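You operate a simulated robot arm through the tools that you are given. There is no shell and no other tool.

The job below is to be done with a simulated two-armed robot. You get a single attempt, and the scene is never put back.

TASK
On the top of the counter by the luggage rack, fold the cream cloth in half.

The check looks at the end state, three seconds after you hand in, the way a careful person would. Anything else that was tipped, shoved, dropped, spilled or broken makes it a failure. Flat cloth is picked up by pressing the open fingertips on it (5 to 10 N) and closing them slowly along it; thin cloth reads only 2 to 8 mm in the jaws.

THE ROBOT
Two 7-joint arms with two-finger parallel grippers on one trunk, on a base that moves. Base frame: it is fixed to the floor where the robot stands at the start and does not move with it; the origin is under the middle of the robot, x ahead of it, y to its left, z up. Readings come in m, degrees, newtons and seconds.
The left shoulder is at the start at [0.071, 0.156, 1.005], the right one opposite. Each reaches about 1.231 m from its shoulder. Places, roughly: cream cloth [-2.5, -1.25, 0.75]; top of the counter by the luggage rack [-2.4, -1.2, 0.9]. Payload 3.91 kg a hand.
Tool frame (each hand has its own): the origin (TCP) lies between the finger pads and is the grasp point; the fingertips stand 0.03 m ahead of it; z points along the fingers, y is the line along which they close. Largest opening 0.11 m; finger width 0.02, thickness 0.01; the body of the gripper, 0.048 by 0.112 m, starts 0.055 m behind the TCP.
Orientation is that of the tool frame in the base frame, as a unit quaternion [w, x, y, z]. With the fingers straight down and closing along the base's y, the tool's x points along the base's -x, its y along +y and its z along -z.

THE INTERFACE
- The arms move only by the tool nudge_tool. It takes "left_deltas", "right_deltas" or both (then of equal length, played together; a hand with none holds still); each is a list of rows, each a list of 2 entries, a list of its own where there are three numbers: the shift along the tool's x, y, z in m, then the turn, a rotation vector about the tool's x, y, z in degrees. In form: [[[dx, dy, dz], [wx, wy, wz]], ...]. A call has 1 to 20 rows; each row shifts and turns the commanded pose from where the row before left it, along the tool's axes as they then stand. "left_grip" and "right_grip" are, for a hand that has rows, the closure, from 0 (fully open) to 1 (shut), set as the call begins (left out, the last holds). Each row takes 0.2 s and may step no farther than 0.05 m and 8.6 degrees from the row before; otherwise, or with a gripper value out of range, the whole call is refused. A pose out of reach is approached as far as the arm can. The call stops where the force on the tool passes 40 N (or 10 N more than at its start, if that is more) or the arm is blocked; 0.2 s more then pass. The fingers move at their own pace (about 0.108 m/s each) and stop on an object; they squeeze with about 43 N. The grip force told is the motor's: it shows also when the fingers shut on nothing. Time passes only in rows, and 0.2 s behind the last, so rows that do not move let the fingers close. The reply holds the time, the measured pose of the TCP, the force on the tool along the base axes, the opening and the grip force, in the units named above and with some noise, with the torque about the TCP (base axes, N m) and any sound that the robot's microphone picked up.
- Cameras (640 x 400 px; columns grow to the right, rows downward): "scene" is now at [0.1405, 0.0089, 1.2422]; the picture's right is [0.12, -0.99, 0.00], its down [-0.47, -0.05, -0.88] and it looks along [0.88, 0.10, -0.47] (base axes); focal length 296 px, centre (320, 200). "left" rides on the left gripper at [0.072, -0.017, -0.103] in its tool frame; the picture's right is [0.23, 0.97, 0.00], its down [-0.76, 0.18, -0.62] and it looks along [-0.61, 0.14, 0.78] (tool axes); focal length 222 px, centre (320, 200). "right" rides on the right gripper at [0.072, 0.017, -0.103] in its tool frame; the picture's right is [-0.23, 0.97, 0.00], its down [-0.76, -0.18, -0.62] and it looks along [-0.61, -0.14, 0.78] (tool axes); focal length 222 px, centre (320, 200). There is no depth. A picture from a camera that has moved, and an enlarged one, comes with that camera's place and axes in the base frame and with its lens.
- capture(camera): a new picture of that camera. It takes no simulated time.
- raise_lower(by): slides the trunk up (or, below 0, down) by that many m; the arms and the scene camera ride with it, the base frame stays. It gives what a move gives, with no picture.
- drive_base(legs): drives the robot by 1 to 6 legs, each [ahead, left, turn to the left] in m, m and degrees, along the robot's own axes; the way and the turn of a leg run together, so that a leg with both is an arc; at most 1.5 m and 180 degrees a leg. The arms and the cameras ride along, it lands a little off, and it stops where it bumps. It gives what a move gives.
- head_to(pan, tilt): turns the head with the scene camera to pan (to the left, within 86 degrees either way) and tilt (down, from -29 to 69), counted from straight ahead of the robot. It gives what a move gives.
- close_up(camera, box): a new picture of the part [left, top, right, bottom] of that camera's present view, enlarged. It takes no simulated time.
- finish_job(): hands the job in; it is judged then, once.

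Places have to be worked out from the pictures, the camera data and where the tool is seen. Open the grippers and draw the arms clear of the work before you hand the job in, unless the task says otherwise.

The tools are called after "Call:" by a JSON object that holds its "fn" and its "kwargs". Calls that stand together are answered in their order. nudge_tool: Moves the arms, as the interface text tells. Its arguments: {"type":"object","properties":{"left_deltas":{"type":"array","items":{"type":"array"}},"left_grip":{"type":"number"},"right_deltas":{"type":"array","items":{"type":"array"}},"right_grip":{"type":"number"}},"required":[]} The other tools are called the same way: raise_lower (by) moves the trunk up or down; drive_base (legs) drives the base; head_to (pan, tilt) turns the head that bears the scene camera; capture (camera) takes a picture; close_up (camera, box) takes an enlarged picture of a part of a camera's view; finish_job () hands the job in.

At the start:

```text
time: 0.0
left_ee_pos: [0.6761, 0.3599, 1.0528]
left_tool_rot: [0.0, 0.0, 1.0, 0.0]
left_contact_force: [-0.1, 0.2, 0.6]
left_moment: [0.02, 0.02, -0.01]
left_grip_width: 0.1101
left_finger_force: 0.0
right_ee_pos: [0.8249, -0.329, 0.9956]
right_tool_rot: [-0.001, 0.0, 1.0, 0.0]
right_contact_force: [-0.1, -0.1, -0.2]
right_moment: [0.01, -0.01, -0.01]
right_grip_width: 0.1101
right_finger_force: 0.1
trunk travel left (down, up): [-0.45, 0.49]
robot x, y, heading: [-0.0017, -0.0002, -0.1]
head pan, tilt (commanded): [6.7, 28.0]
```

scene: 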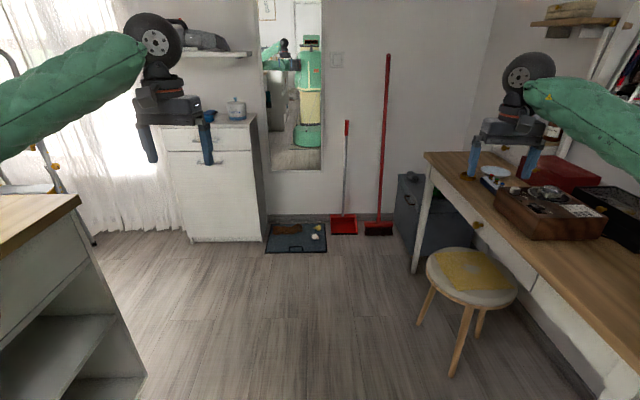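
right: 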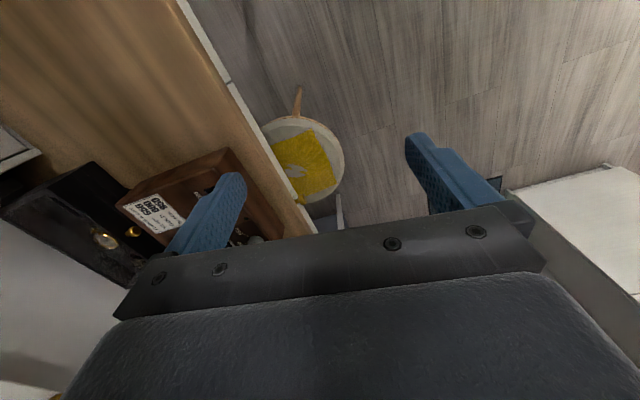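
left: 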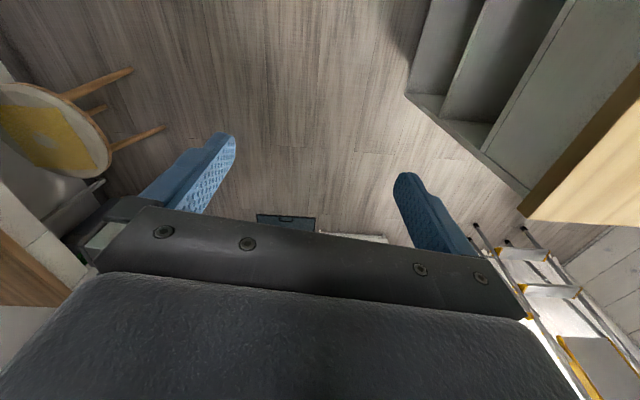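

The pictures show the front of the room; the cloth is behind me and to the right, about 2.8 m away. I turn the head to the right first to see what lies that way.

Call:
{"fn": "head_to", "kwargs": {"pan": -86, "tilt": 25}}

```text
time: 1.7
left_ee_pos: [0.6764, 0.3601, 1.0527]
left_tool_rot: [0.0, 0.0, 1.0, 0.0]
left_contact_force: [-0.8, -0.2, -0.2]
left_moment: [0.0, 0.01, 0.03]
left_grip_width: 0.1099
left_finger_force: 0.2
right_ee_pos: [0.8228, -0.3287, 0.9941]
right_tool_rot: [0.0, 0.001, 1.0, 0.0]
right_contact_force: [0.6, -0.3, 0.2]
right_moment: [0.0, -0.01, 0.02]
right_grip_width: 0.1099
right_finger_force: 0.0
trunk travel left (down, up): [-0.45, 0.49]
robot x, y, heading: [-0.0005, -0.003, -0.1]
head pan, tilt (commanded): [-85.9, 25.0]
```

The head is turned right; I take a picture.

Call:
{"fn": "capture", "kwargs": {"camera": "scene"}}

```text
taken
camera scene: at [0.0565, -0.0936, 1.247], right [-1.0, -0.07, 0.0], down [-0.03, 0.42, -0.91], along [0.06, -0.9, -0.42], focal length 296 px, centre (320, 200)
```

scene: 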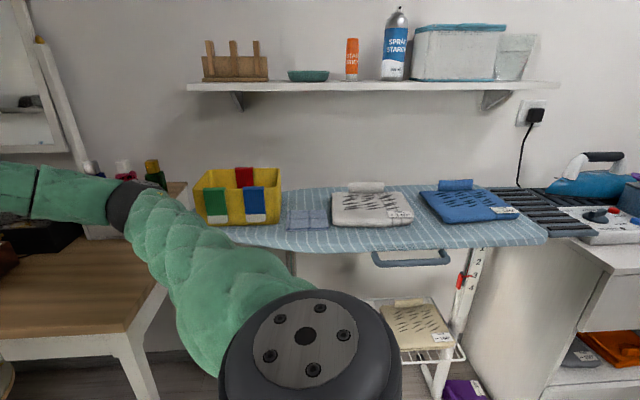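

To the right stands an ironing board with folded cloths and an iron. I look to the left as well.

Call:
{"fn": "head_to", "kwargs": {"pan": 86, "tilt": 25}}

Call:
{"fn": "capture", "kwargs": {"camera": "scene"}}

```text
time: 4.3
left_ee_pos: [0.6757, 0.3592, 1.0528]
left_tool_rot: [0.0, 0.0, 1.0, 0.0]
left_contact_force: [0.9, 0.1, 0.1]
left_moment: [0.03, 0.03, -0.02]
left_grip_width: 0.11
left_finger_force: 0.0
right_ee_pos: [0.8237, -0.3281, 0.9959]
right_tool_rot: [-0.001, 0.0, 1.0, 0.0]
right_contact_force: [0.5, -0.1, -0.9]
right_moment: [0.0, 0.0, 0.02]
right_grip_width: 0.1102
right_finger_force: 0.1
trunk travel left (down, up): [-0.45, 0.49]
robot x, y, heading: [-0.0007, 0.0017, -0.1]
head pan, tilt (commanded): [85.9, 25.0]
```

```text
taken
camera scene: at [0.0565, 0.0902, 1.247], right [1.0, -0.07, 0.0], down [-0.03, -0.42, -0.91], along [0.06, 0.9, -0.42], focal length 296 px, centre (320, 200)
```

scene: 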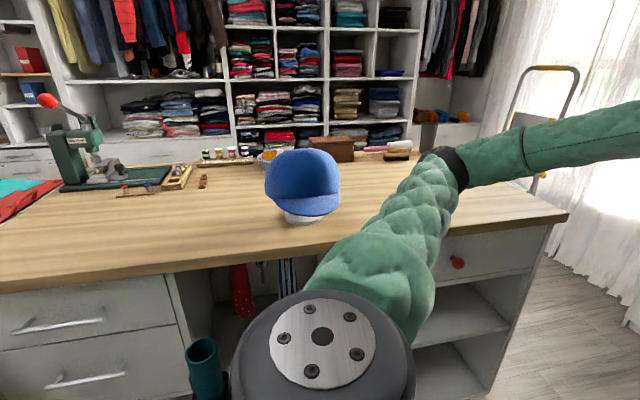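

Left is a counter with a cap on it, its edge about 0.6 m from me, and right the ironing board; the aisle is narrow. I draw both arms in and up before I turn or drive.

Call:
{"fn": "nudge_tool", "kwargs": {"left_deltas": [[[0.04, 0, -0.02], [0, 0, 0]], [[0.04, 0, -0.02], [0, 0, 0]], [[0.04, -0.01, -0.02], [0, 0, 0]], [[0.04, -0.01, -0.02], [0, 0, 0]], [[0.04, -0.01, 0], [0, 0, 0]]], "right_deltas": [[[0.04, 0, -0.03], [0, 0, 0]], [[0.04, 0, -0.03], [0, 0, 0]], [[0.04, 0.01, -0.03], [0, 0, 0]], [[0.04, 0.01, -0.03], [0, 0, 0]], [[0.04, 0.01, 0], [0, 0, 0]]]}}

Call:
{"fn": "head_to", "kwargs": {"pan": 0, "tilt": 25}}

Call:
{"fn": "capture", "kwargs": {"camera": "scene"}}

```text
refused: row 3 steps farther than a row can; nothing moved
```

```text
time: 5.9
left_ee_pos: [0.6763, 0.36, 1.0532]
left_tool_rot: [0.0, 0.0, 1.0, 0.0]
left_contact_force: [-0.4, 0.6, 0.0]
left_moment: [0.0, 0.01, 0.02]
left_grip_width: 0.11
left_finger_force: 0.1
right_ee_pos: [0.8244, -0.3291, 0.9931]
right_tool_rot: [0.0, 0.0, 1.0, 0.0]
right_contact_force: [-0.3, -0.3, 0.2]
right_moment: [0.0, 0.02, -0.02]
right_grip_width: 0.1102
right_finger_force: 0.1
trunk travel left (down, up): [-0.45, 0.49]
robot x, y, heading: [0.0013, 0.0009, -0.1]
head pan, tilt (commanded): [0.0, 25.0]
```

```text
taken
camera scene: at [0.1421, -0.0016, 1.2469], right [0.0, -1.0, 0.0], down [-0.42, 0.0, -0.91], along [0.91, 0.0, -0.42], focal length 296 px, centre (320, 200)
```

scene: 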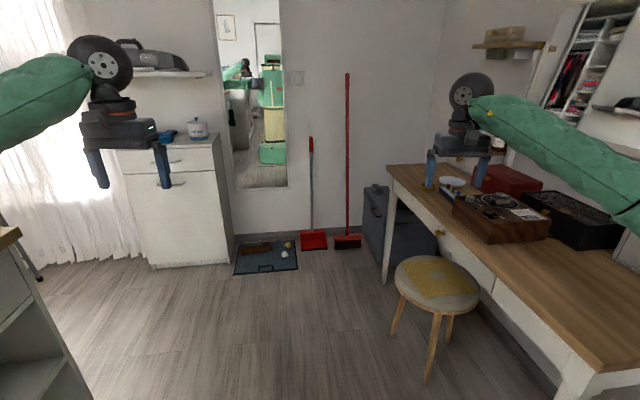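

The step was a touch too long, so I retract in smaller steps (up first, as the right hand hangs near the desk items).

Call:
{"fn": "nudge_tool", "kwargs": {"left_deltas": [[[0.035, 0, -0.02], [0, 0, 0]], [[0.035, 0, -0.02], [0, 0, 0]], [[0.035, -0.01, -0.02], [0, 0, 0]], [[0.035, -0.01, -0.02], [0, 0, 0]], [[0.035, -0.01, 0], [0, 0, 0]]], "right_deltas": [[[0.035, 0, -0.03], [0, 0, 0]], [[0.035, 0, -0.03], [0, 0, 0]], [[0.035, 0.01, -0.03], [0, 0, 0]], [[0.035, 0.01, -0.03], [0, 0, 0]], [[0.035, 0.01, 0], [0, 0, 0]], [[0.035, 0.01, 0], [0, 0, 0]], [[0.035, 0.01, 0], [0, 0, 0]], [[0.035, 0.01, 0], [0, 0, 0]]]}}

```text
refused: give rows for one hand, or as many for the one as for the other
```

The row counts must match; I pad the left list.

Call:
{"fn": "nudge_tool", "kwargs": {"left_deltas": [[[0.035, 0, -0.02], [0, 0, 0]], [[0.035, 0, -0.02], [0, 0, 0]], [[0.035, -0.01, -0.02], [0, 0, 0]], [[0.035, -0.01, -0.02], [0, 0, 0]], [[0.035, -0.01, 0], [0, 0, 0]], [[0.02, -0.01, 0], [0, 0, 0]], [[0.02, 0, 0], [0, 0, 0]], [[0.02, 0, 0], [0, 0, 0]]], "right_deltas": [[[0.035, 0, -0.03], [0, 0, 0]], [[0.035, 0, -0.03], [0, 0, 0]], [[0.035, 0.01, -0.03], [0, 0, 0]], [[0.035, 0.01, -0.03], [0, 0, 0]], [[0.035, 0.01, 0], [0, 0, 0]], [[0.035, 0.01, 0], [0, 0, 0]], [[0.035, 0.01, 0], [0, 0, 0]], [[0.035, 0.01, 0], [0, 0, 0]]]}}

Call:
{"fn": "capture", "kwargs": {"camera": "scene"}}

```text
time: 7.7
left_ee_pos: [0.4408, 0.3188, 1.1341]
left_tool_rot: [-0.001, -0.001, 1.0, 0.0]
left_contact_force: [0.3, -0.1, -0.1]
left_moment: [0.02, 0.0, 0.02]
left_grip_width: 0.11
left_finger_force: 0.0
right_ee_pos: [0.5419, -0.2671, 1.115]
right_tool_rot: [-0.001, 0.001, 1.0, -0.001]
right_contact_force: [0.2, 1.0, -0.2]
right_moment: [-0.03, -0.04, 0.0]
right_grip_width: 0.1099
right_finger_force: 0.0
trunk travel left (down, up): [-0.45, 0.49]
robot x, y, heading: [-0.0006, 0.0015, -0.1]
head pan, tilt (commanded): [0.0, 25.0]
```

```text
taken
camera scene: at [0.1413, -0.0014, 1.2471], right [0.0, -1.0, 0.0], down [-0.42, 0.0, -0.91], along [0.91, 0.0, -0.42], focal length 296 px, centre (320, 200)
```

scene: 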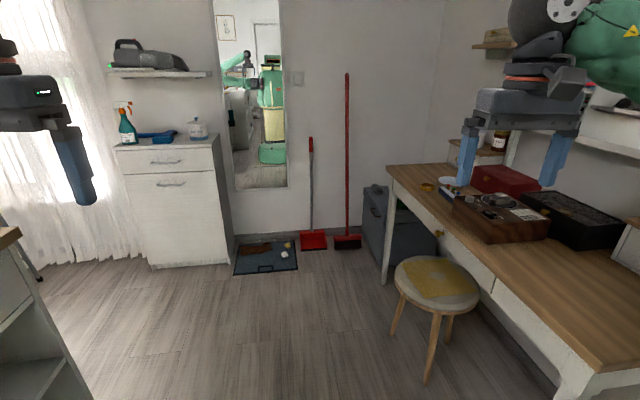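

I draw the right hand in to match and check the elbows on both sides.

Call:
{"fn": "nudge_tool", "kwargs": {"right_deltas": [[[0.035, 0.0, 0], [0, 0, 0]], [[0.035, 0, 0], [0, 0, 0]], [[0.035, 0, 0], [0, 0, 0]]]}}

Call:
{"fn": "head_to", "kwargs": {"pan": -86, "tilt": 35}}

Call:
{"fn": "capture", "kwargs": {"camera": "scene"}}

Call:
{"fn": "head_to", "kwargs": {"pan": 86, "tilt": 35}}

Call:
{"fn": "capture", "kwargs": {"camera": "scene"}}

```text
time: 8.5
left_ee_pos: [0.439, 0.3177, 1.1346]
left_tool_rot: [0.0, 0.0, 1.0, 0.0]
left_contact_force: [-0.9, 0.2, -0.5]
left_moment: [0.01, -0.03, -0.03]
left_grip_width: 0.1098
left_finger_force: 0.0
right_ee_pos: [0.4381, -0.2689, 1.1151]
right_tool_rot: [0.0, -0.001, 1.0, -0.001]
right_contact_force: [0.1, 0.2, 0.0]
right_moment: [-0.04, -0.01, -0.03]
right_grip_width: 0.1098
right_finger_force: 0.1
trunk travel left (down, up): [-0.45, 0.49]
robot x, y, heading: [0.0023, 0.0015, 0.2]
head pan, tilt (commanded): [0.0, 25.0]
```

```text
time: 10.1
left_ee_pos: [0.4415, 0.3186, 1.1327]
left_tool_rot: [0.0, 0.0, 1.0, 0.0]
left_contact_force: [-0.4, -0.2, 0.0]
left_moment: [0.03, 0.03, 0.0]
left_grip_width: 0.1102
left_finger_force: 0.0
right_ee_pos: [0.4396, -0.2696, 1.1145]
right_tool_rot: [0.0, 0.0, 1.0, 0.0]
right_contact_force: [-0.2, 0.5, 0.4]
right_moment: [-0.03, -0.01, -0.04]
right_grip_width: 0.1104
right_finger_force: 0.0
trunk travel left (down, up): [-0.45, 0.49]
robot x, y, heading: [-0.0027, -0.001, 0.2]
head pan, tilt (commanded): [-85.9, 35.0]
```

```text
taken
camera scene: at [0.056, -0.0895, 1.2313], right [-1.0, -0.07, 0.0], down [-0.04, 0.57, -0.82], along [0.06, -0.82, -0.57], focal length 296 px, centre (320, 200)
```

scene: 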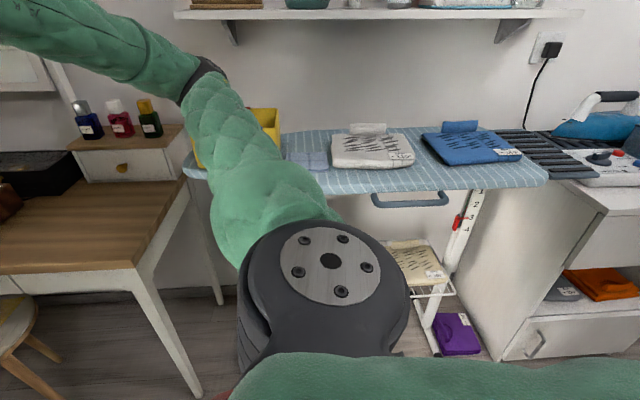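

```text
time: 12.7
left_ee_pos: [0.4403, 0.3192, 1.1344]
left_tool_rot: [0.0, 0.0, 1.0, 0.0]
left_contact_force: [-0.2, -0.1, 0.0]
left_moment: [0.01, -0.02, -0.02]
left_grip_width: 0.1103
left_finger_force: 0.1
right_ee_pos: [0.4395, -0.2687, 1.1137]
right_tool_rot: [0.0, 0.0, 1.0, 0.0]
right_contact_force: [1.3, 0.8, 0.4]
right_moment: [0.0, -0.01, 0.01]
right_grip_width: 0.1099
right_finger_force: 0.0
trunk travel left (down, up): [-0.45, 0.49]
robot x, y, heading: [0.0024, -0.002, -0.0]
head pan, tilt (commanded): [85.9, 35.0]
```

```text
taken
camera scene: at [0.056, 0.0862, 1.2312], right [1.0, -0.07, 0.0], down [-0.04, -0.57, -0.82], along [0.06, 0.82, -0.57], focal length 296 px, centre (320, 200)
```

scene: 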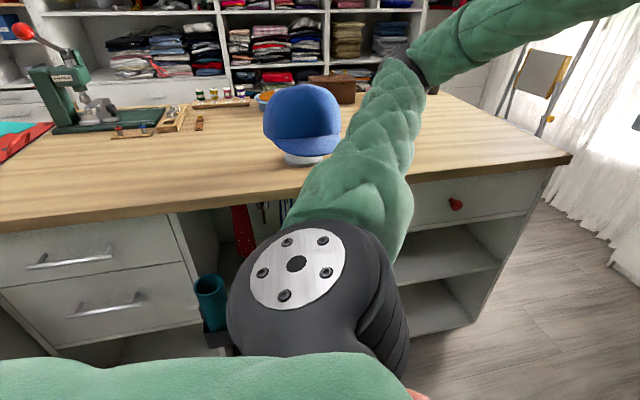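

Elbows sit high and outward above the counters. I raise the trunk for clearance and turn 60 degrees right in place, then look.

Call:
{"fn": "raise_lower", "kwargs": {"by": 0.15}}

Call:
{"fn": "drive_base", "kwargs": {"legs": [[0, 0, -50]]}}

Call:
{"fn": "head_to", "kwargs": {"pan": -86, "tilt": 30}}

Call:
{"fn": "capture", "kwargs": {"camera": "scene"}}

```text
time: 14.4
left_ee_pos: [0.4402, 0.3192, 1.2844]
left_tool_rot: [-0.001, 0.0, 1.0, 0.0]
left_contact_force: [-0.7, -0.9, 0.1]
left_moment: [0.01, 0.02, 0.01]
left_grip_width: 0.11
left_finger_force: 0.0
right_ee_pos: [0.4397, -0.2683, 1.2632]
right_tool_rot: [0.0, 0.0, 1.0, 0.0]
right_contact_force: [-0.2, 0.8, -0.5]
right_moment: [0.02, 0.01, -0.01]
right_grip_width: 0.1099
right_finger_force: 0.1
trunk travel left (down, up): [-0.6, 0.34]
robot x, y, heading: [0.0019, -0.001, -0.1]
head pan, tilt (commanded): [85.9, 35.0]
```

```text
time: 17.1
left_ee_pos: [0.5276, -0.129, 1.2825]
left_tool_rot: [0.0, 0.419, 0.908, 0.0]
left_contact_force: [-0.3, -0.5, 0.1]
left_moment: [-0.02, 0.01, 0.01]
left_grip_width: 0.1101
left_finger_force: 0.1
right_ee_pos: [0.0802, -0.5086, 1.2646]
right_tool_rot: [0.0, 0.42, 0.908, 0.0]
right_contact_force: [0.0, 0.2, 0.4]
right_moment: [0.01, -0.01, -0.01]
right_grip_width: 0.1098
right_finger_force: 0.2
trunk travel left (down, up): [-0.6, 0.34]
robot x, y, heading: [-0.0022, -0.0023, -49.4]
head pan, tilt (commanded): [85.9, 35.0]
```

```text
time: 19.7
left_ee_pos: [0.5265, -0.128, 1.2841]
left_tool_rot: [0.0, 0.419, 0.908, 0.0]
left_contact_force: [0.8, -0.5, -0.2]
left_moment: [-0.03, 0.0, 0.03]
left_grip_width: 0.1101
left_finger_force: 0.0
right_ee_pos: [0.0808, -0.5083, 1.2645]
right_tool_rot: [0.0, 0.419, 0.908, 0.0]
right_contact_force: [-0.5, -0.7, 0.2]
right_moment: [0.05, 0.03, 0.03]
right_grip_width: 0.11
right_finger_force: 0.1
trunk travel left (down, up): [-0.6, 0.34]
robot x, y, heading: [0.0032, -0.001, -49.5]
head pan, tilt (commanded): [-85.9, 30.0]
```

```text
taken
camera scene: at [-0.0326, -0.1036, 1.389], right [-0.7, 0.71, 0.0], down [0.36, 0.35, -0.87], along [-0.62, -0.61, -0.5], focal length 296 px, centre (320, 200)
```

scene: 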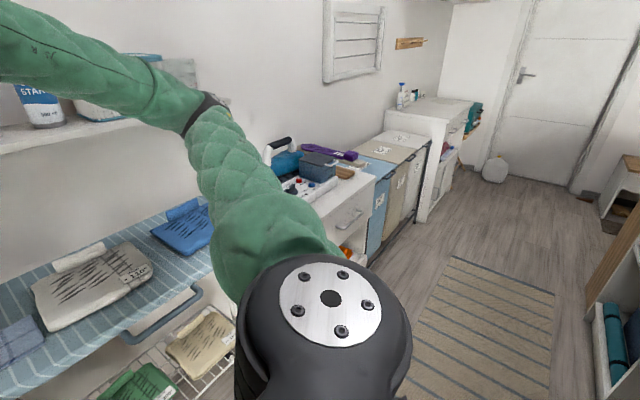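

The elbow works out to about 0.6 m from my centre at 1.28 m height, clear of the wall shelf (about 0.9 m away). Farther along I see the white/wood counters and hampers toward the door; I keep turning right and look along the aisle.

Call:
{"fn": "drive_base", "kwargs": {"legs": [[0, 0, -50], [0, 0, -50]]}}

Call:
{"fn": "head_to", "kwargs": {"pan": 0, "tilt": 20}}

Call:
{"fn": "capture", "kwargs": {"camera": "scene"}}

```text
time: 24.6
left_ee_pos: [-0.2259, -0.4944, 1.2834]
left_tool_rot: [0.001, 0.967, 0.256, 0.0]
left_contact_force: [-1.0, -0.1, 0.3]
left_moment: [0.03, 0.03, 0.01]
left_grip_width: 0.1101
left_finger_force: 0.0
right_ee_pos: [-0.5153, 0.0155, 1.2641]
right_tool_rot: [0.0, 0.966, 0.257, -0.001]
right_contact_force: [0.0, 0.2, -0.2]
right_moment: [-0.02, 0.01, 0.01]
right_grip_width: 0.11
right_finger_force: 0.1
trunk travel left (down, up): [-0.6, 0.34]
robot x, y, heading: [0.0009, -0.0055, -150.0]
head pan, tilt (commanded): [-85.9, 30.0]
```

```text
time: 26.2
left_ee_pos: [-0.2252, -0.4946, 1.2843]
left_tool_rot: [0.0, 0.966, 0.257, 0.0]
left_contact_force: [0.8, 0.3, 0.0]
left_moment: [0.01, 0.04, -0.02]
left_grip_width: 0.1101
left_finger_force: 0.1
right_ee_pos: [-0.5135, 0.015, 1.2649]
right_tool_rot: [0.001, 0.967, 0.256, 0.0]
right_contact_force: [-0.1, 0.5, -0.2]
right_moment: [0.02, -0.04, -0.01]
right_grip_width: 0.11
right_finger_force: 0.0
trunk travel left (down, up): [-0.6, 0.34]
robot x, y, heading: [-0.0015, -0.0012, -150.2]
head pan, tilt (commanded): [0.0, 20.0]
```

```text
taken
camera scene: at [-0.1257, -0.0728, 1.4051], right [-0.49, 0.87, 0.0], down [0.3, 0.17, -0.94], along [-0.82, -0.46, -0.34], focal length 296 px, centre (320, 200)
```

scene: 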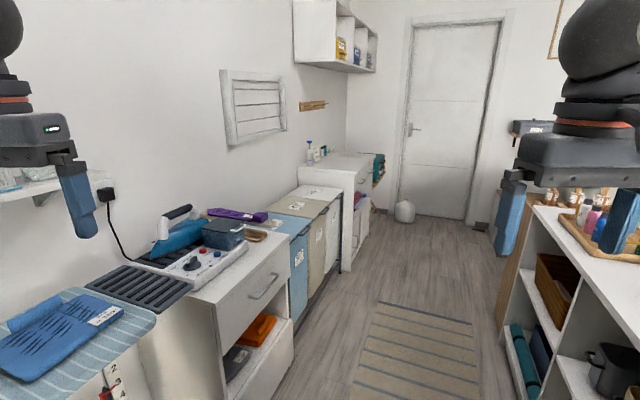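

The place given projects to about (335,165): the white cabinet past the hampers. I zoom in on it.

Call:
{"fn": "close_up", "kwargs": {"camera": "scene", "box": [270, 110, 430, 230]}}

```text
3.33 times, centred on (350, 170) of scene
camera zoom: at [-0.1257, -0.0728, 1.4051], right [-0.49, 0.87, 0.0], down [0.3, 0.17, -0.94], along [-0.82, -0.46, -0.34], focal length 985 px, centre (220, 300)
```

zoom: 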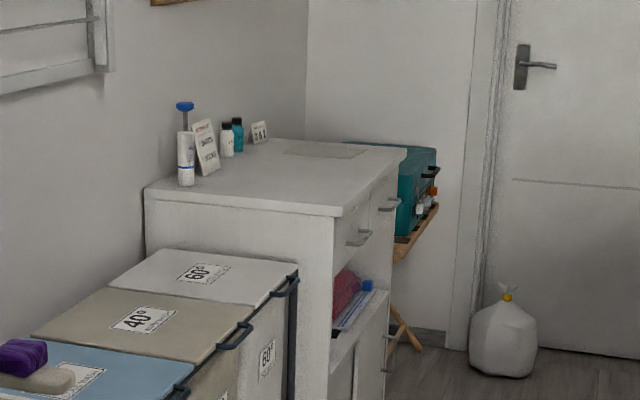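

The cloth is the pale patch at the far end of the white cabinet top, about (-2.5,-1.1,0.9), with the cabinet front near y=-0.85 and the teal suitcase on a rack beyond. I turn to face along the aisle and drive part of the way.

Call:
{"fn": "drive_base", "kwargs": {"legs": [[0, 0, -29.8], [1.2, 0, 0]]}}

Call:
{"fn": "capture", "kwargs": {"camera": "scene"}}

```text
time: 33.8
left_ee_pos: [-1.6392, -0.3171, 1.284]
left_tool_rot: [0.0, 1.0, -0.007, 0.0]
left_contact_force: [0.3, 0.4, 0.6]
left_moment: [-0.02, 0.04, 0.0]
left_grip_width: 0.1099
left_finger_force: 0.1
right_ee_pos: [-1.6314, 0.27, 1.2634]
right_tool_rot: [0.0, 1.0, -0.006, 0.0]
right_contact_force: [0.5, -0.4, 0.1]
right_moment: [-0.02, -0.01, -0.04]
right_grip_width: 0.1104
right_finger_force: 0.0
trunk travel left (down, up): [-0.6, 0.34]
robot x, y, heading: [-1.1966, -0.0017, 179.2]
head pan, tilt (commanded): [0.0, 20.0]
```

```text
taken
camera scene: at [-1.3403, -0.0044, 1.4051], right [0.01, 1.0, 0.0], down [0.34, 0.0, -0.94], along [-0.94, 0.01, -0.34], focal length 296 px, centre (320, 200)
```

scene: 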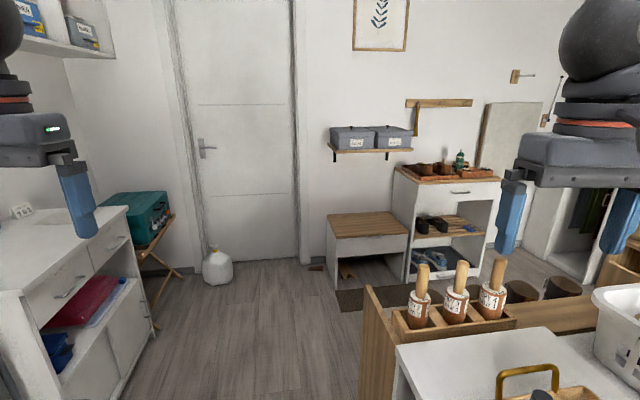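

The aisle narrows on the right: the counter with the wooden bottle holder seems to reach to about y=0.15. I look down right and down left to see the clearances.

Call:
{"fn": "head_to", "kwargs": {"pan": -50, "tilt": 50}}

Call:
{"fn": "capture", "kwargs": {"camera": "scene"}}

Call:
{"fn": "head_to", "kwargs": {"pan": 50, "tilt": 45}}

Call:
{"fn": "capture", "kwargs": {"camera": "scene"}}

```text
time: 34.9
left_ee_pos: [-1.6396, -0.317, 1.2844]
left_tool_rot: [0.0, 1.0, -0.007, 0.0]
left_contact_force: [-0.4, 0.4, 0.6]
left_moment: [0.03, -0.03, 0.0]
left_grip_width: 0.11
left_finger_force: 0.1
right_ee_pos: [-1.6311, 0.2701, 1.2633]
right_tool_rot: [-0.001, 1.0, -0.006, -0.002]
right_contact_force: [-0.1, 0.0, -0.1]
right_moment: [-0.02, 0.03, 0.03]
right_grip_width: 0.1095
right_finger_force: 0.1
trunk travel left (down, up): [-0.6, 0.34]
robot x, y, heading: [-1.1961, -0.0015, 179.4]
head pan, tilt (commanded): [-50.0, 50.0]
```

```text
taken
camera scene: at [-1.2958, 0.0545, 1.3595], right [0.77, 0.63, 0.0], down [0.49, -0.59, -0.64], along [-0.41, 0.5, -0.77], focal length 296 px, centre (320, 200)
```

scene: 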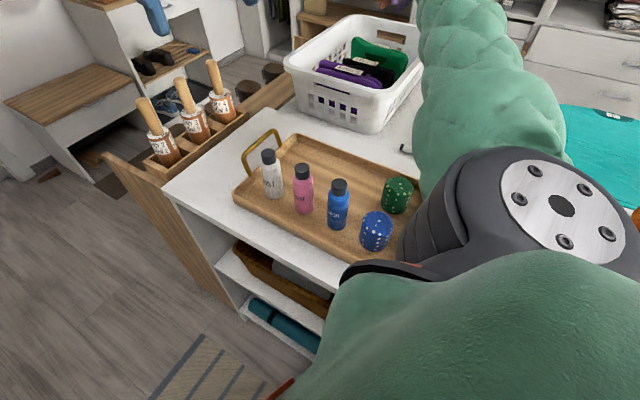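

```text
time: 36.7
left_ee_pos: [-1.6396, -0.3173, 1.2838]
left_tool_rot: [0.0, 1.0, -0.005, 0.0]
left_contact_force: [-0.2, 0.4, 0.1]
left_moment: [0.02, 0.03, -0.01]
left_grip_width: 0.1098
left_finger_force: 0.1
right_ee_pos: [-1.633, 0.2701, 1.2645]
right_tool_rot: [0.0, 1.0, -0.007, 0.0]
right_contact_force: [0.2, -0.6, -0.3]
right_moment: [0.01, -0.03, -0.04]
right_grip_width: 0.1099
right_finger_force: 0.0
trunk travel left (down, up): [-0.6, 0.34]
robot x, y, heading: [-1.1948, -0.005, 179.1]
head pan, tilt (commanded): [50.0, 45.0]
```

```text
taken
camera scene: at [-1.3002, -0.0667, 1.3664], right [-0.76, 0.65, 0.0], down [0.46, 0.54, -0.71], along [-0.46, -0.54, -0.71], focal length 296 px, centre (320, 200)
```

scene: 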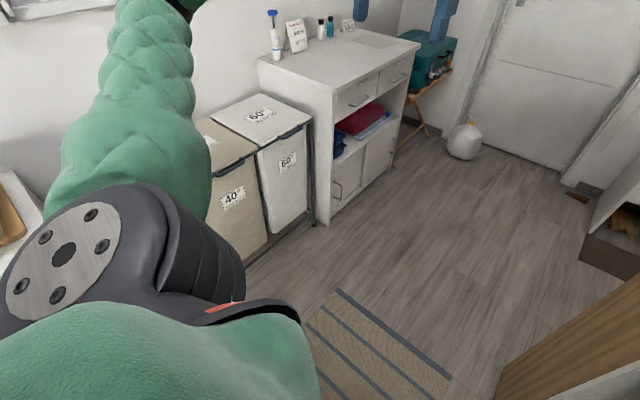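

The right counter edge is at about y=0.2 and the cabinet/hamper fronts at about y=-0.95, so the aisle middle is about y=-0.38. I strafe left, drive ahead to x≈-2.5 and turn left to face the cabinet.

Call:
{"fn": "drive_base", "kwargs": {"legs": [[0, 0.35, 0], [1.33, 0, 0], [0, 0, 90.5]]}}

Call:
{"fn": "head_to", "kwargs": {"pan": 0, "tilt": 40}}

Call:
{"fn": "capture", "kwargs": {"camera": "scene"}}

```text
time: 49.0
left_ee_pos: [-2.1899, -0.7872, 1.2825]
left_tool_rot: [0.0, 0.7, 0.714, 0.0]
left_contact_force: [0.3, -1.0, -0.2]
left_moment: [-0.01, 0.03, 0.01]
left_grip_width: 0.1102
left_finger_force: 0.1
right_ee_pos: [-2.7767, -0.7986, 1.2646]
right_tool_rot: [0.0, 0.7, 0.714, 0.0]
right_contact_force: [-0.1, -0.1, -0.3]
right_moment: [0.03, 0.0, 0.02]
right_grip_width: 0.1099
right_finger_force: 0.0
trunk travel left (down, up): [-0.6, 0.34]
robot x, y, heading: [-2.5185, -0.3531, -89.0]
head pan, tilt (commanded): [50.0, 45.0]
```

```text
time: 50.2
left_ee_pos: [-2.1898, -0.787, 1.2832]
left_tool_rot: [0.0, 0.7, 0.714, 0.001]
left_contact_force: [0.9, -0.2, 0.0]
left_moment: [-0.03, 0.01, -0.02]
left_grip_width: 0.1098
left_finger_force: 0.1
right_ee_pos: [-2.7774, -0.7979, 1.2646]
right_tool_rot: [0.0, 0.7, 0.714, 0.0]
right_contact_force: [-0.6, 0.2, -0.2]
right_moment: [0.0, -0.03, 0.02]
right_grip_width: 0.11
right_finger_force: 0.1
trunk travel left (down, up): [-0.6, 0.34]
robot x, y, heading: [-2.5182, -0.353, -88.7]
head pan, tilt (commanded): [0.0, 40.0]
```

```text
taken
camera scene: at [-2.515, -0.4899, 1.3736], right [-1.0, -0.02, 0.0], down [-0.01, 0.64, -0.77], along [0.02, -0.77, -0.64], focal length 296 px, centre (320, 200)
```

scene: 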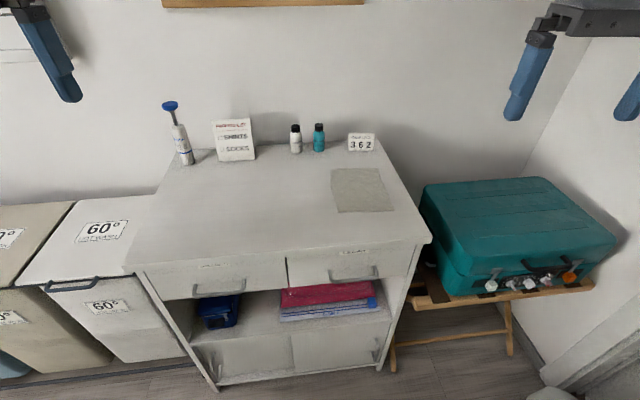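

I face the cabinet; the cloth lies flat at the right-centre of the top. I zoom in to measure it.

Call:
{"fn": "close_up", "kwargs": {"camera": "scene", "box": [280, 120, 440, 220]}}

Call:
{"fn": "close_up", "kwargs": {"camera": "scene", "box": [320, 155, 410, 220]}}

```text
4.00 times, centred on (360, 170) of scene
camera zoom: at [-2.515, -0.4899, 1.3736], right [-1.0, -0.02, 0.0], down [-0.01, 0.64, -0.77], along [0.02, -0.77, -0.64], focal length 1182 px, centre (160, 320)
```

zoom: 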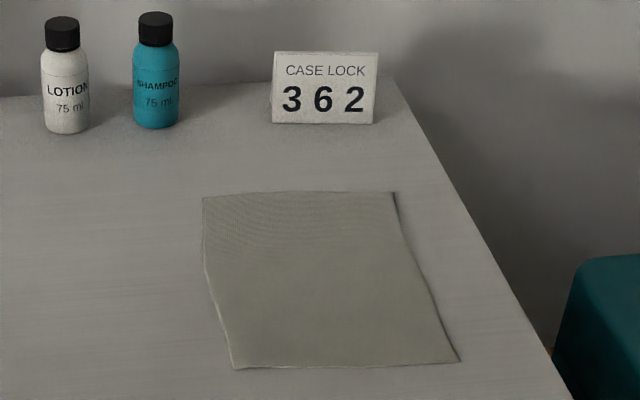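

```text
6.15 times, centred on (365, 188) of scene
camera zoom: at [-2.515, -0.4899, 1.3736], right [-1.0, -0.02, 0.0], down [-0.01, 0.64, -0.77], along [0.02, -0.77, -0.64], focal length 1819 px, centre (43, 277)
```

zoom: 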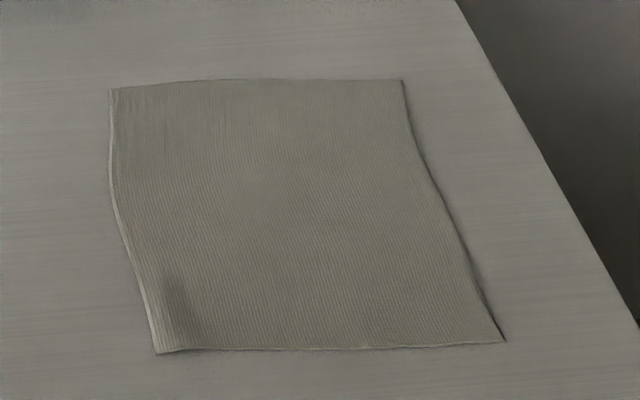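

The cloth measures about 0.145 (across) by 0.195 m (deep), corners near (-2.53,-1.23), (-2.68,-1.245), (-2.69,-1.05), (-2.55,-1.04), so it is turned roughly 4-5° from my heading. I'll square the robot up to it: shift right and turn slightly left, then re-measure.

Call:
{"fn": "drive_base", "kwargs": {"legs": [[0, -0.16, 0], [0, 0, 4.2]]}}

Call:
{"fn": "head_to", "kwargs": {"pan": 0, "tilt": 45}}

Call:
{"fn": "capture", "kwargs": {"camera": "scene"}}

Call:
{"fn": "close_up", "kwargs": {"camera": "scene", "box": [240, 90, 400, 190]}}

```text
time: 52.1
left_ee_pos: [-2.3163, -0.7646, 1.2845]
left_tool_rot: [0.0, 0.674, 0.739, 0.0]
left_contact_force: [-0.1, -0.3, 0.0]
left_moment: [-0.05, 0.02, -0.02]
left_grip_width: 0.1102
left_finger_force: 0.0
right_ee_pos: [-2.8998, -0.8182, 1.2644]
right_tool_rot: [0.0, 0.674, 0.739, 0.0]
right_contact_force: [1.1, 0.7, -0.3]
right_moment: [0.01, 0.06, -0.02]
right_grip_width: 0.1099
right_finger_force: 0.0
trunk travel left (down, up): [-0.6, 0.34]
robot x, y, heading: [-2.6723, -0.3574, -85.0]
head pan, tilt (commanded): [0.0, 40.0]
```

```text
time: 52.7
left_ee_pos: [-2.3164, -0.7647, 1.2836]
left_tool_rot: [0.0, 0.674, 0.739, 0.001]
left_contact_force: [-0.1, 0.2, -0.5]
left_moment: [-0.02, 0.0, 0.03]
left_grip_width: 0.1099
left_finger_force: 0.0
right_ee_pos: [-2.9005, -0.8181, 1.264]
right_tool_rot: [0.0, 0.674, 0.739, 0.0]
right_contact_force: [-0.2, 0.7, 0.3]
right_moment: [-0.01, 0.0, 0.0]
right_grip_width: 0.11
right_finger_force: 0.1
trunk travel left (down, up): [-0.6, 0.34]
robot x, y, heading: [-2.6722, -0.3546, -84.9]
head pan, tilt (commanded): [0.0, 45.0]
```

```text
taken
camera scene: at [-2.6625, -0.4886, 1.3664], right [-1.0, -0.09, 0.0], down [-0.06, 0.7, -0.71], along [0.06, -0.7, -0.71], focal length 296 px, centre (320, 200)
```

scene: 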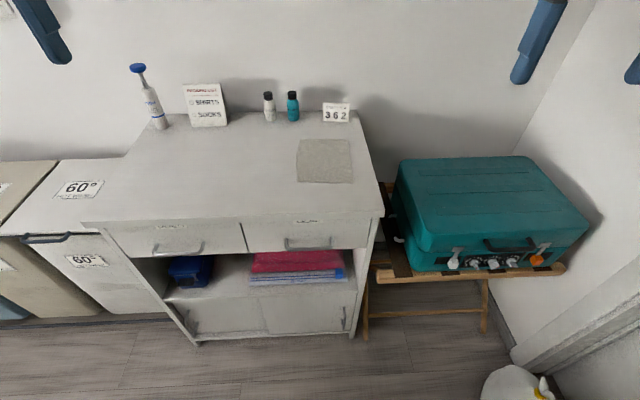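

```text
4.00 times, centred on (320, 140) of scene
camera zoom: at [-2.6625, -0.4886, 1.3664], right [-1.0, -0.09, 0.0], down [-0.06, 0.7, -0.71], along [0.06, -0.7, -0.71], focal length 1182 px, centre (320, 440)
```

zoom: 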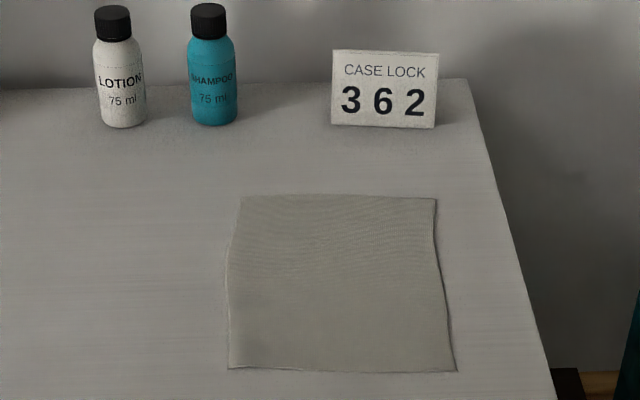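

Now the cloth sits square to me: near edge ~0.58 m and far edge ~0.775 m ahead of the camera, left edge 0.06 left, right edge 0.089 right; comparing both views gives the top at z≈0.855 and the cloth 0.15×0.20 m. I'll fold the far edge to the near edge with both hands, so I first yaw each hand 90° (cameras outward) so the fingers close front-to-back.

Call:
{"fn": "nudge_tool", "kwargs": {"left_deltas": [[[0, 0, 0], [0, 0, 8.2]], [[0, 0, 0], [0, 0, 8.2]], [[0, 0, 0], [0, 0, 8.2]], [[0, 0, 0], [0, 0, 8.2]], [[0, 0, 0], [0, 0, 8.2]], [[0, 0, 0], [0, 0, 8.2]], [[0, 0, 0], [0, 0, 8.2]], [[0, 0, 0], [0, 0, 8.2]], [[0, 0, 0], [0, 0, 8.2]], [[0, 0, 0], [0, 0, 8.2]], [[0, 0, 0], [0, 0, 8.0]]], "right_deltas": [[[0, 0, 0], [0, 0, -8.2]], [[0, 0, 0], [0, 0, -8.2]], [[0, 0, 0], [0, 0, -8.2]], [[0, 0, 0], [0, 0, -8.2]], [[0, 0, 0], [0, 0, -8.2]], [[0, 0, 0], [0, 0, -8.2]], [[0, 0, 0], [0, 0, -8.2]], [[0, 0, 0], [0, 0, -8.2]], [[0, 0, 0], [0, 0, -8.2]], [[0, 0, 0], [0, 0, -8.2]], [[0, 0, 0], [0, 0, -8.0]]]}}

Call:
{"fn": "head_to", "kwargs": {"pan": 0, "tilt": 30}}

Call:
{"fn": "capture", "kwargs": {"camera": "scene"}}

```text
time: 55.1
left_ee_pos: [-2.3155, -0.7662, 1.2833]
left_tool_rot: [0.0, 0.999, 0.045, 0.0]
left_contact_force: [1.1, 1.1, -0.1]
left_moment: [-0.02, -0.01, -0.01]
left_grip_width: 0.11
left_finger_force: 0.2
right_ee_pos: [-2.845, -0.768, 1.2561]
right_tool_rot: [0.0, -0.045, 0.999, 0.0]
right_contact_force: [-0.8, 0.4, 0.1]
right_moment: [0.04, 0.04, 0.03]
right_grip_width: 0.1094
right_finger_force: 0.0
right hand out of reach, approached as far as the arm can: row 10, 11
trunk travel left (down, up): [-0.6, 0.34]
robot x, y, heading: [-2.6762, -0.3525, -84.5]
head pan, tilt (commanded): [0.0, 45.0]
```

```text
time: 55.9
left_ee_pos: [-2.3168, -0.765, 1.2834]
left_tool_rot: [0.0, 0.999, 0.047, 0.0]
left_contact_force: [-1.1, -0.1, 0.1]
left_moment: [-0.01, 0.0, -0.02]
left_grip_width: 0.1101
left_finger_force: 0.0
right_ee_pos: [-2.8452, -0.7683, 1.2557]
right_tool_rot: [0.0, -0.045, 0.999, 0.0]
right_contact_force: [0.5, 0.3, 0.3]
right_moment: [-0.04, 0.03, -0.01]
right_grip_width: 0.11
right_finger_force: 0.0
trunk travel left (down, up): [-0.6, 0.34]
robot x, y, heading: [-2.6728, -0.3535, -84.7]
head pan, tilt (commanded): [0.0, 30.0]
```

```text
taken
camera scene: at [-2.6616, -0.4977, 1.3889], right [-1.0, -0.09, 0.0], down [-0.05, 0.5, -0.87], along [0.08, -0.86, -0.5], focal length 296 px, centre (320, 200)
```

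scene: 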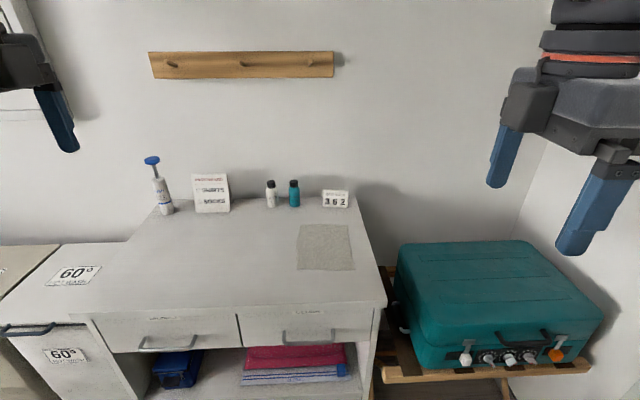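

The left hand yawed fully; the right one reached the orientation but slid ~7 cm inward, which is harmless. I now move both hands forward to hover about 0.2 m above the cloth's far edge, kept well apart.

Call:
{"fn": "nudge_tool", "kwargs": {"left_deltas": [[[-0.0184, 0.0375, 0.0192], [0, 0, 0]], [[-0.0184, 0.0375, 0.0192], [0, 0, 0]], [[-0.0184, 0.0375, 0.0192], [0, 0, 0]], [[-0.0184, 0.0375, 0.0192], [0, 0, 0]], [[-0.0184, 0.0375, 0.0192], [0, 0, 0]], [[-0.0184, 0.0375, 0.0192], [0, 0, 0]], [[-0.0184, 0.0375, 0.0192], [0, 0, 0]], [[-0.0184, 0.0375, 0.0192], [0, 0, 0]], [[-0.0184, 0.0375, 0.0192], [0, 0, 0]]], "right_deltas": [[[-0.0064, -0.041, 0.0172], [0, 0, 0]], [[-0.0064, -0.041, 0.0172], [0, 0, 0]], [[-0.0064, -0.041, 0.0172], [0, 0, 0]], [[-0.0064, -0.041, 0.0172], [0, 0, 0]], [[-0.0064, -0.041, 0.0172], [0, 0, 0]], [[-0.0064, -0.041, 0.0172], [0, 0, 0]], [[-0.0064, -0.041, 0.0172], [0, 0, 0]], [[-0.0064, -0.041, 0.0172], [0, 0, 0]], [[-0.0064, -0.041, 0.0172], [0, 0, 0]]]}}

Call:
{"fn": "head_to", "kwargs": {"pan": 0, "tilt": 40}}

Call:
{"fn": "capture", "kwargs": {"camera": "scene"}}

```text
time: 57.9
left_ee_pos: [-2.4499, -1.1165, 1.1107]
left_tool_rot: [-0.001, 0.999, 0.046, 0.0]
left_contact_force: [0.5, -0.1, 0.8]
left_moment: [0.02, -0.03, 0.03]
left_grip_width: 0.11
left_finger_force: 0.0
right_ee_pos: [-2.641, -0.8961, 1.1131]
right_tool_rot: [-0.001, -0.042, 0.999, 0.001]
right_contact_force: [0.6, 0.0, 0.4]
right_moment: [0.03, 0.03, -0.01]
right_grip_width: 0.1104
right_finger_force: 0.0
right hand out of reach, approached as far as the arm can: row 1, 2, 3, 4, 5, 6, 7, 8, 9
trunk travel left (down, up): [-0.6, 0.34]
robot x, y, heading: [-2.6744, -0.3609, -84.7]
head pan, tilt (commanded): [0.0, 30.0]
```

```text
time: 58.6
left_ee_pos: [-2.4488, -1.115, 1.1119]
left_tool_rot: [0.0, 0.999, 0.045, 0.001]
left_contact_force: [0.5, 0.3, -0.5]
left_moment: [0.0, 0.03, 0.0]
left_grip_width: 0.1099
left_finger_force: 0.1
right_ee_pos: [-2.6398, -0.8946, 1.1146]
right_tool_rot: [-0.001, -0.041, 0.999, 0.0]
right_contact_force: [0.6, 0.3, 0.2]
right_moment: [0.02, 0.01, -0.03]
right_grip_width: 0.1099
right_finger_force: 0.0
trunk travel left (down, up): [-0.6, 0.34]
robot x, y, heading: [-2.6737, -0.3568, -84.8]
head pan, tilt (commanded): [0.0, 40.0]
```

```text
taken
camera scene: at [-2.6619, -0.4923, 1.3737], right [-1.0, -0.09, 0.0], down [-0.06, 0.64, -0.77], along [0.07, -0.76, -0.64], focal length 296 px, centre (320, 200)
```

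scene: 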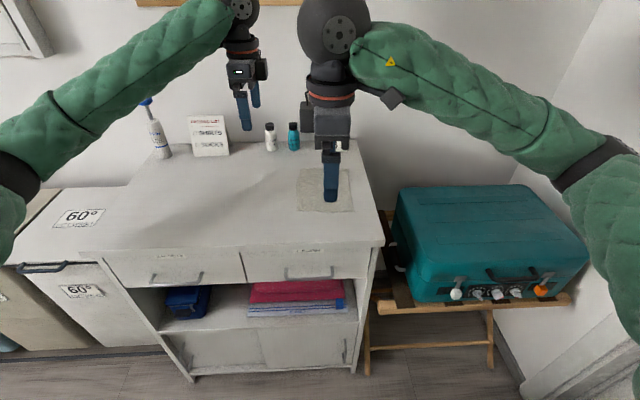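

The right wrist is at its yaw limit, so that hand slid inward and lags. I turn the right hand back a little at a time and watch where it goes.

Call:
{"fn": "nudge_tool", "kwargs": {"right_deltas": [[[0, 0, 0], [0, 0, 8.2]]]}}

```text
time: 59.0
left_ee_pos: [-2.4487, -1.1152, 1.1129]
left_tool_rot: [0.001, 0.999, 0.044, 0.001]
left_contact_force: [-0.2, -1.0, 0.9]
left_moment: [0.02, 0.0, 0.02]
left_grip_width: 0.1097
left_finger_force: 0.1
right_ee_pos: [-2.6391, -0.895, 1.114]
right_tool_rot: [0.0, 0.026, 1.0, -0.001]
right_contact_force: [-0.3, 0.9, 0.3]
right_moment: [-0.03, -0.02, -0.01]
right_grip_width: 0.1097
right_finger_force: 0.1
trunk travel left (down, up): [-0.6, 0.34]
robot x, y, heading: [-2.6737, -0.3553, -84.9]
head pan, tilt (commanded): [0.0, 40.0]
```

Good: each call starts from the measured pose. I turn the right hand back to about -66° and move it forward and outward over the cloth's right side.

Call:
{"fn": "nudge_tool", "kwargs": {"right_deltas": [[[0, 0, 0], [0, 0, 8.2]], [[0, 0, 0], [0, 0, 8.2]], [[-0.0038, -0.0398, 0.004], [0, 0, 0]], [[-0.0038, -0.0398, 0.004], [0, 0, 0]], [[-0.0038, -0.0398, 0.004], [0, 0, 0]], [[-0.0038, -0.0398, 0.004], [0, 0, 0]], [[-0.0038, -0.0398, 0.004], [0, 0, 0]], [[-0.0038, -0.0398, 0.004], [0, 0, 0]], [[-0.0038, -0.0398, 0.004], [0, 0, 0]], [[-0.0038, -0.0398, 0.004], [0, 0, 0]]]}}

Call:
{"fn": "capture", "kwargs": {"camera": "scene"}}

```text
time: 61.2
left_ee_pos: [-2.4494, -1.115, 1.1115]
left_tool_rot: [0.0, 0.999, 0.045, -0.001]
left_contact_force: [-0.3, 0.2, -0.1]
left_moment: [-0.01, -0.04, -0.01]
left_grip_width: 0.1097
left_finger_force: 0.0
right_ee_pos: [-2.6805, -1.0727, 1.0969]
right_tool_rot: [0.0, 0.168, 0.986, -0.001]
right_contact_force: [0.4, 0.4, -0.2]
right_moment: [0.01, 0.01, 0.04]
right_grip_width: 0.1097
right_finger_force: 0.0
right hand out of reach, approached as far as the arm can: row 7, 8, 9, 10
trunk travel left (down, up): [-0.6, 0.34]
robot x, y, heading: [-2.6774, -0.3543, -84.9]
head pan, tilt (commanded): [0.0, 40.0]
```

```text
taken
camera scene: at [-2.6621, -0.4925, 1.3736], right [-1.0, -0.09, 0.0], down [-0.06, 0.64, -0.77], along [0.07, -0.76, -0.64], focal length 296 px, centre (320, 200)
```

scene: 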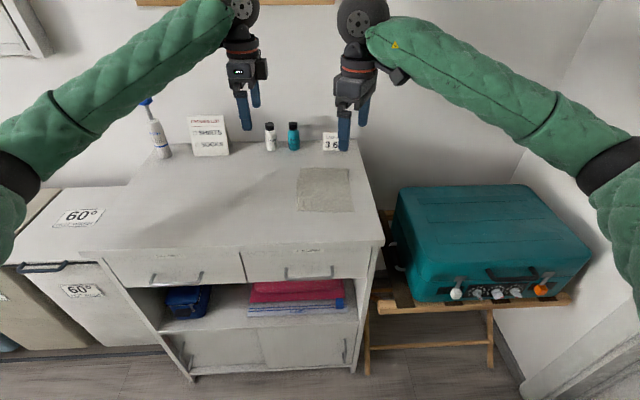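

The right wrist's yaw limit tightens as the arm stretches, so working closer would help. I look straight down to see my base and how much gap is left to the cabinet front.

Call:
{"fn": "nudge_tool", "kwargs": {"left_deltas": [[[0, -0.04, 0], [0, 0, 0]], [[0, -0.04, 0], [0, 0, 0]], [[0, -0.04, 0], [0, 0, 0]], [[0, -0.04, 0], [0, 0, 0]], [[0, -0.04, 0], [0, 0, 0]]], "right_deltas": [[[0.02, 0.033, 0], [0, 0, 4]], [[0.02, 0.033, 0], [0, 0, 4]], [[0.02, 0.033, 0], [0, 0, 4]], [[0.02, 0.033, 0], [0, 0, 4]], [[0.02, 0.033, 0], [0, 0, 4]]]}}

Call:
{"fn": "head_to", "kwargs": {"pan": 0, "tilt": 69}}

Call:
{"fn": "capture", "kwargs": {"camera": "scene"}}

```text
time: 62.4
left_ee_pos: [-2.4689, -0.9157, 1.109]
left_tool_rot: [0.001, 0.999, 0.047, 0.0]
left_contact_force: [-0.2, -0.1, -0.1]
left_moment: [-0.01, 0.01, 0.0]
left_grip_width: 0.1099
left_finger_force: 0.1
right_ee_pos: [-2.6932, -0.8803, 1.0971]
right_tool_rot: [0.0, 0.337, 0.941, 0.0]
right_contact_force: [0.4, 0.5, 0.6]
right_moment: [0.02, -0.02, -0.01]
right_grip_width: 0.11
right_finger_force: 0.1
trunk travel left (down, up): [-0.6, 0.34]
robot x, y, heading: [-2.6716, -0.3584, -84.8]
head pan, tilt (commanded): [0.0, 40.0]
```

```text
time: 63.4
left_ee_pos: [-2.4686, -0.9184, 1.111]
left_tool_rot: [0.0, 0.999, 0.046, 0.0]
left_contact_force: [0.0, -0.4, -0.4]
left_moment: [0.03, 0.01, -0.02]
left_grip_width: 0.1101
left_finger_force: 0.2
right_ee_pos: [-2.6939, -0.8807, 1.0962]
right_tool_rot: [0.0, 0.336, 0.942, 0.0]
right_contact_force: [0.4, 0.7, -0.3]
right_moment: [0.02, -0.02, 0.01]
right_grip_width: 0.11
right_finger_force: 0.0
trunk travel left (down, up): [-0.6, 0.34]
robot x, y, heading: [-2.6749, -0.3557, -84.8]
head pan, tilt (commanded): [0.0, 68.8]
```

```text
taken
camera scene: at [-2.6647, -0.4634, 1.3376], right [-1.0, -0.09, 0.0], down [-0.09, 0.93, -0.36], along [0.03, -0.36, -0.93], focal length 296 px, centre (320, 200)
```

scene: 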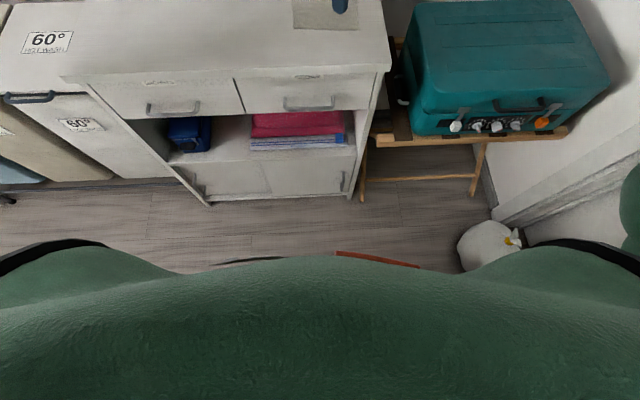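

The base rim shows about 0.3 m short of the cabinet foot, so I can safely move ahead 0.16 m. I then re-measure the cloth from there.

Call:
{"fn": "drive_base", "kwargs": {"legs": [[0.16, 0, 0]]}}

Call:
{"fn": "head_to", "kwargs": {"pan": 0, "tilt": 50}}

Call:
{"fn": "capture", "kwargs": {"camera": "scene"}}

```text
time: 64.8
left_ee_pos: [-2.4535, -1.0826, 1.109]
left_tool_rot: [-0.001, 0.999, 0.047, 0.0]
left_contact_force: [0.5, -0.7, 0.2]
left_moment: [-0.01, 0.02, 0.04]
left_grip_width: 0.1099
left_finger_force: 0.0
right_ee_pos: [-2.679, -1.0456, 1.0959]
right_tool_rot: [-0.001, 0.336, 0.942, 0.001]
right_contact_force: [0.4, 0.0, -0.3]
right_moment: [0.01, -0.05, 0.03]
right_grip_width: 0.1098
right_finger_force: 0.1
trunk travel left (down, up): [-0.6, 0.34]
robot x, y, heading: [-2.659, -0.5167, -84.8]
head pan, tilt (commanded): [0.0, 68.8]
```

```text
time: 65.6
left_ee_pos: [-2.4535, -1.0796, 1.1108]
left_tool_rot: [0.0, 0.999, 0.046, 0.0]
left_contact_force: [-0.7, 0.2, 0.6]
left_moment: [-0.01, 0.0, 0.03]
left_grip_width: 0.1102
left_finger_force: 0.1
right_ee_pos: [-2.6792, -1.0429, 1.0964]
right_tool_rot: [0.0, 0.337, 0.942, 0.0]
right_contact_force: [0.3, 0.1, 0.0]
right_moment: [0.03, -0.02, 0.01]
right_grip_width: 0.11
right_finger_force: 0.1
trunk travel left (down, up): [-0.6, 0.34]
robot x, y, heading: [-2.6566, -0.519, -84.7]
head pan, tilt (commanded): [0.0, 50.0]
```

```text
taken
camera scene: at [-2.6479, -0.6466, 1.3595], right [-1.0, -0.09, 0.0], down [-0.07, 0.76, -0.64], along [0.06, -0.64, -0.77], focal length 296 px, centre (320, 200)
```

scene: 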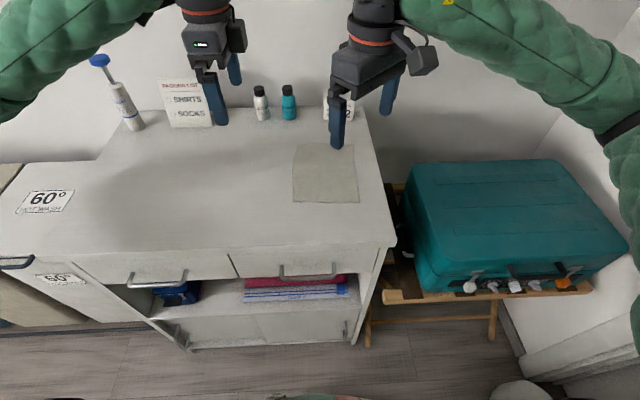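

I zoom in on the cloth from the new stance.

Call:
{"fn": "close_up", "kwargs": {"camera": "scene", "box": [260, 110, 420, 210]}}

```text
4.00 times, centred on (340, 160) of scene
camera zoom: at [-2.6479, -0.6466, 1.3595], right [-1.0, -0.09, 0.0], down [-0.07, 0.76, -0.64], along [0.06, -0.64, -0.77], focal length 1182 px, centre (240, 360)
```

zoom: 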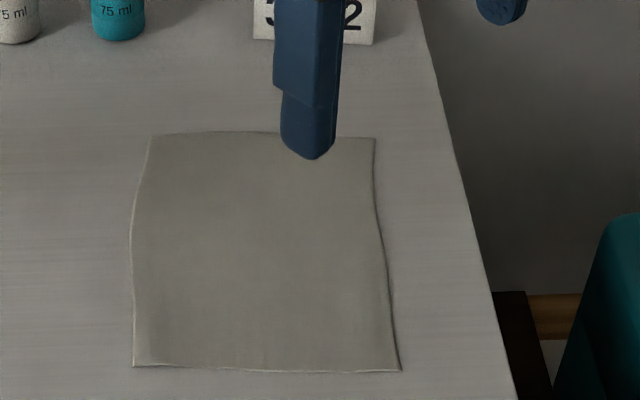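

Re-measured: the cloth spans 0.418–0.617 m ahead of the camera foot and -0.060 to +0.089 m across, top about z=0.854. I bring both hands to a low hover (z≈0.96) over the far corners, with the jaws pre-closed to about 35 mm.

Call:
{"fn": "nudge_tool", "kwargs": {"left_deltas": [[[-0.0113, 0.02, 0.0216], [0, 0, 0]], [[-0.0113, 0.02, 0.0216], [0, 0, 0]], [[-0.0113, 0.02, 0.0216], [0, 0, 0]], [[-0.0113, 0.02, 0.0216], [0, 0, 0]], [[-0.0113, 0.02, 0.0216], [0, 0, 0]], [[-0.0113, 0.02, 0.0216], [0, 0, 0]], [[-0.0113, 0.02, 0.0216], [0, 0, 0]]], "right_deltas": [[[-0.0183, -0.0223, 0.0194], [0, 0, 0]], [[-0.0183, -0.0223, 0.0194], [0, 0, 0]], [[-0.0183, -0.0223, 0.0194], [0, 0, 0]], [[-0.0183, -0.0223, 0.0194], [0, 0, 0]], [[-0.0183, -0.0223, 0.0194], [0, 0, 0]], [[-0.0183, -0.0223, 0.0194], [0, 0, 0]], [[-0.0183, -0.0223, 0.0194], [0, 0, 0]]], "left_grip": 0.68, "right_grip": 0.68}}

Call:
{"fn": "capture", "kwargs": {"camera": "scene"}}

```text
time: 67.2
left_ee_pos: [-2.5215, -1.2265, 0.9555]
left_tool_rot: [-0.001, 0.999, 0.046, 0.0]
left_contact_force: [0.1, -0.2, 0.3]
left_moment: [-0.02, 0.01, -0.02]
left_grip_width: 0.0351
left_finger_force: 0.0
right_ee_pos: [-2.6776, -1.2467, 0.9591]
right_tool_rot: [-0.001, 0.336, 0.942, 0.001]
right_contact_force: [-1.0, 0.1, 0.3]
right_moment: [0.0, -0.02, -0.01]
right_grip_width: 0.0351
right_finger_force: 0.1
trunk travel left (down, up): [-0.6, 0.34]
robot x, y, heading: [-2.66, -0.5188, -84.8]
head pan, tilt (commanded): [0.0, 50.0]
```

```text
taken
camera scene: at [-2.648, -0.6484, 1.3593], right [-1.0, -0.09, 0.0], down [-0.07, 0.76, -0.64], along [0.06, -0.64, -0.77], focal length 296 px, centre (320, 200)
```

scene: 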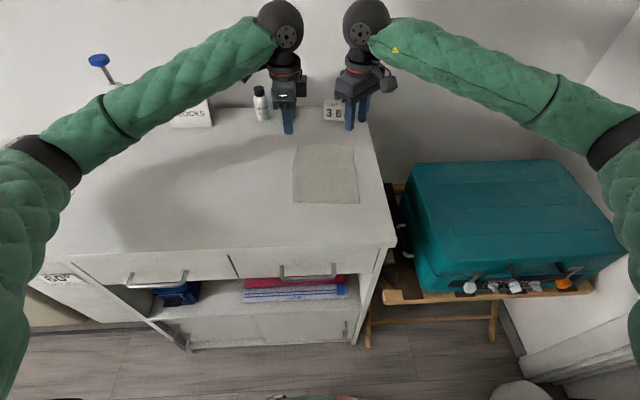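

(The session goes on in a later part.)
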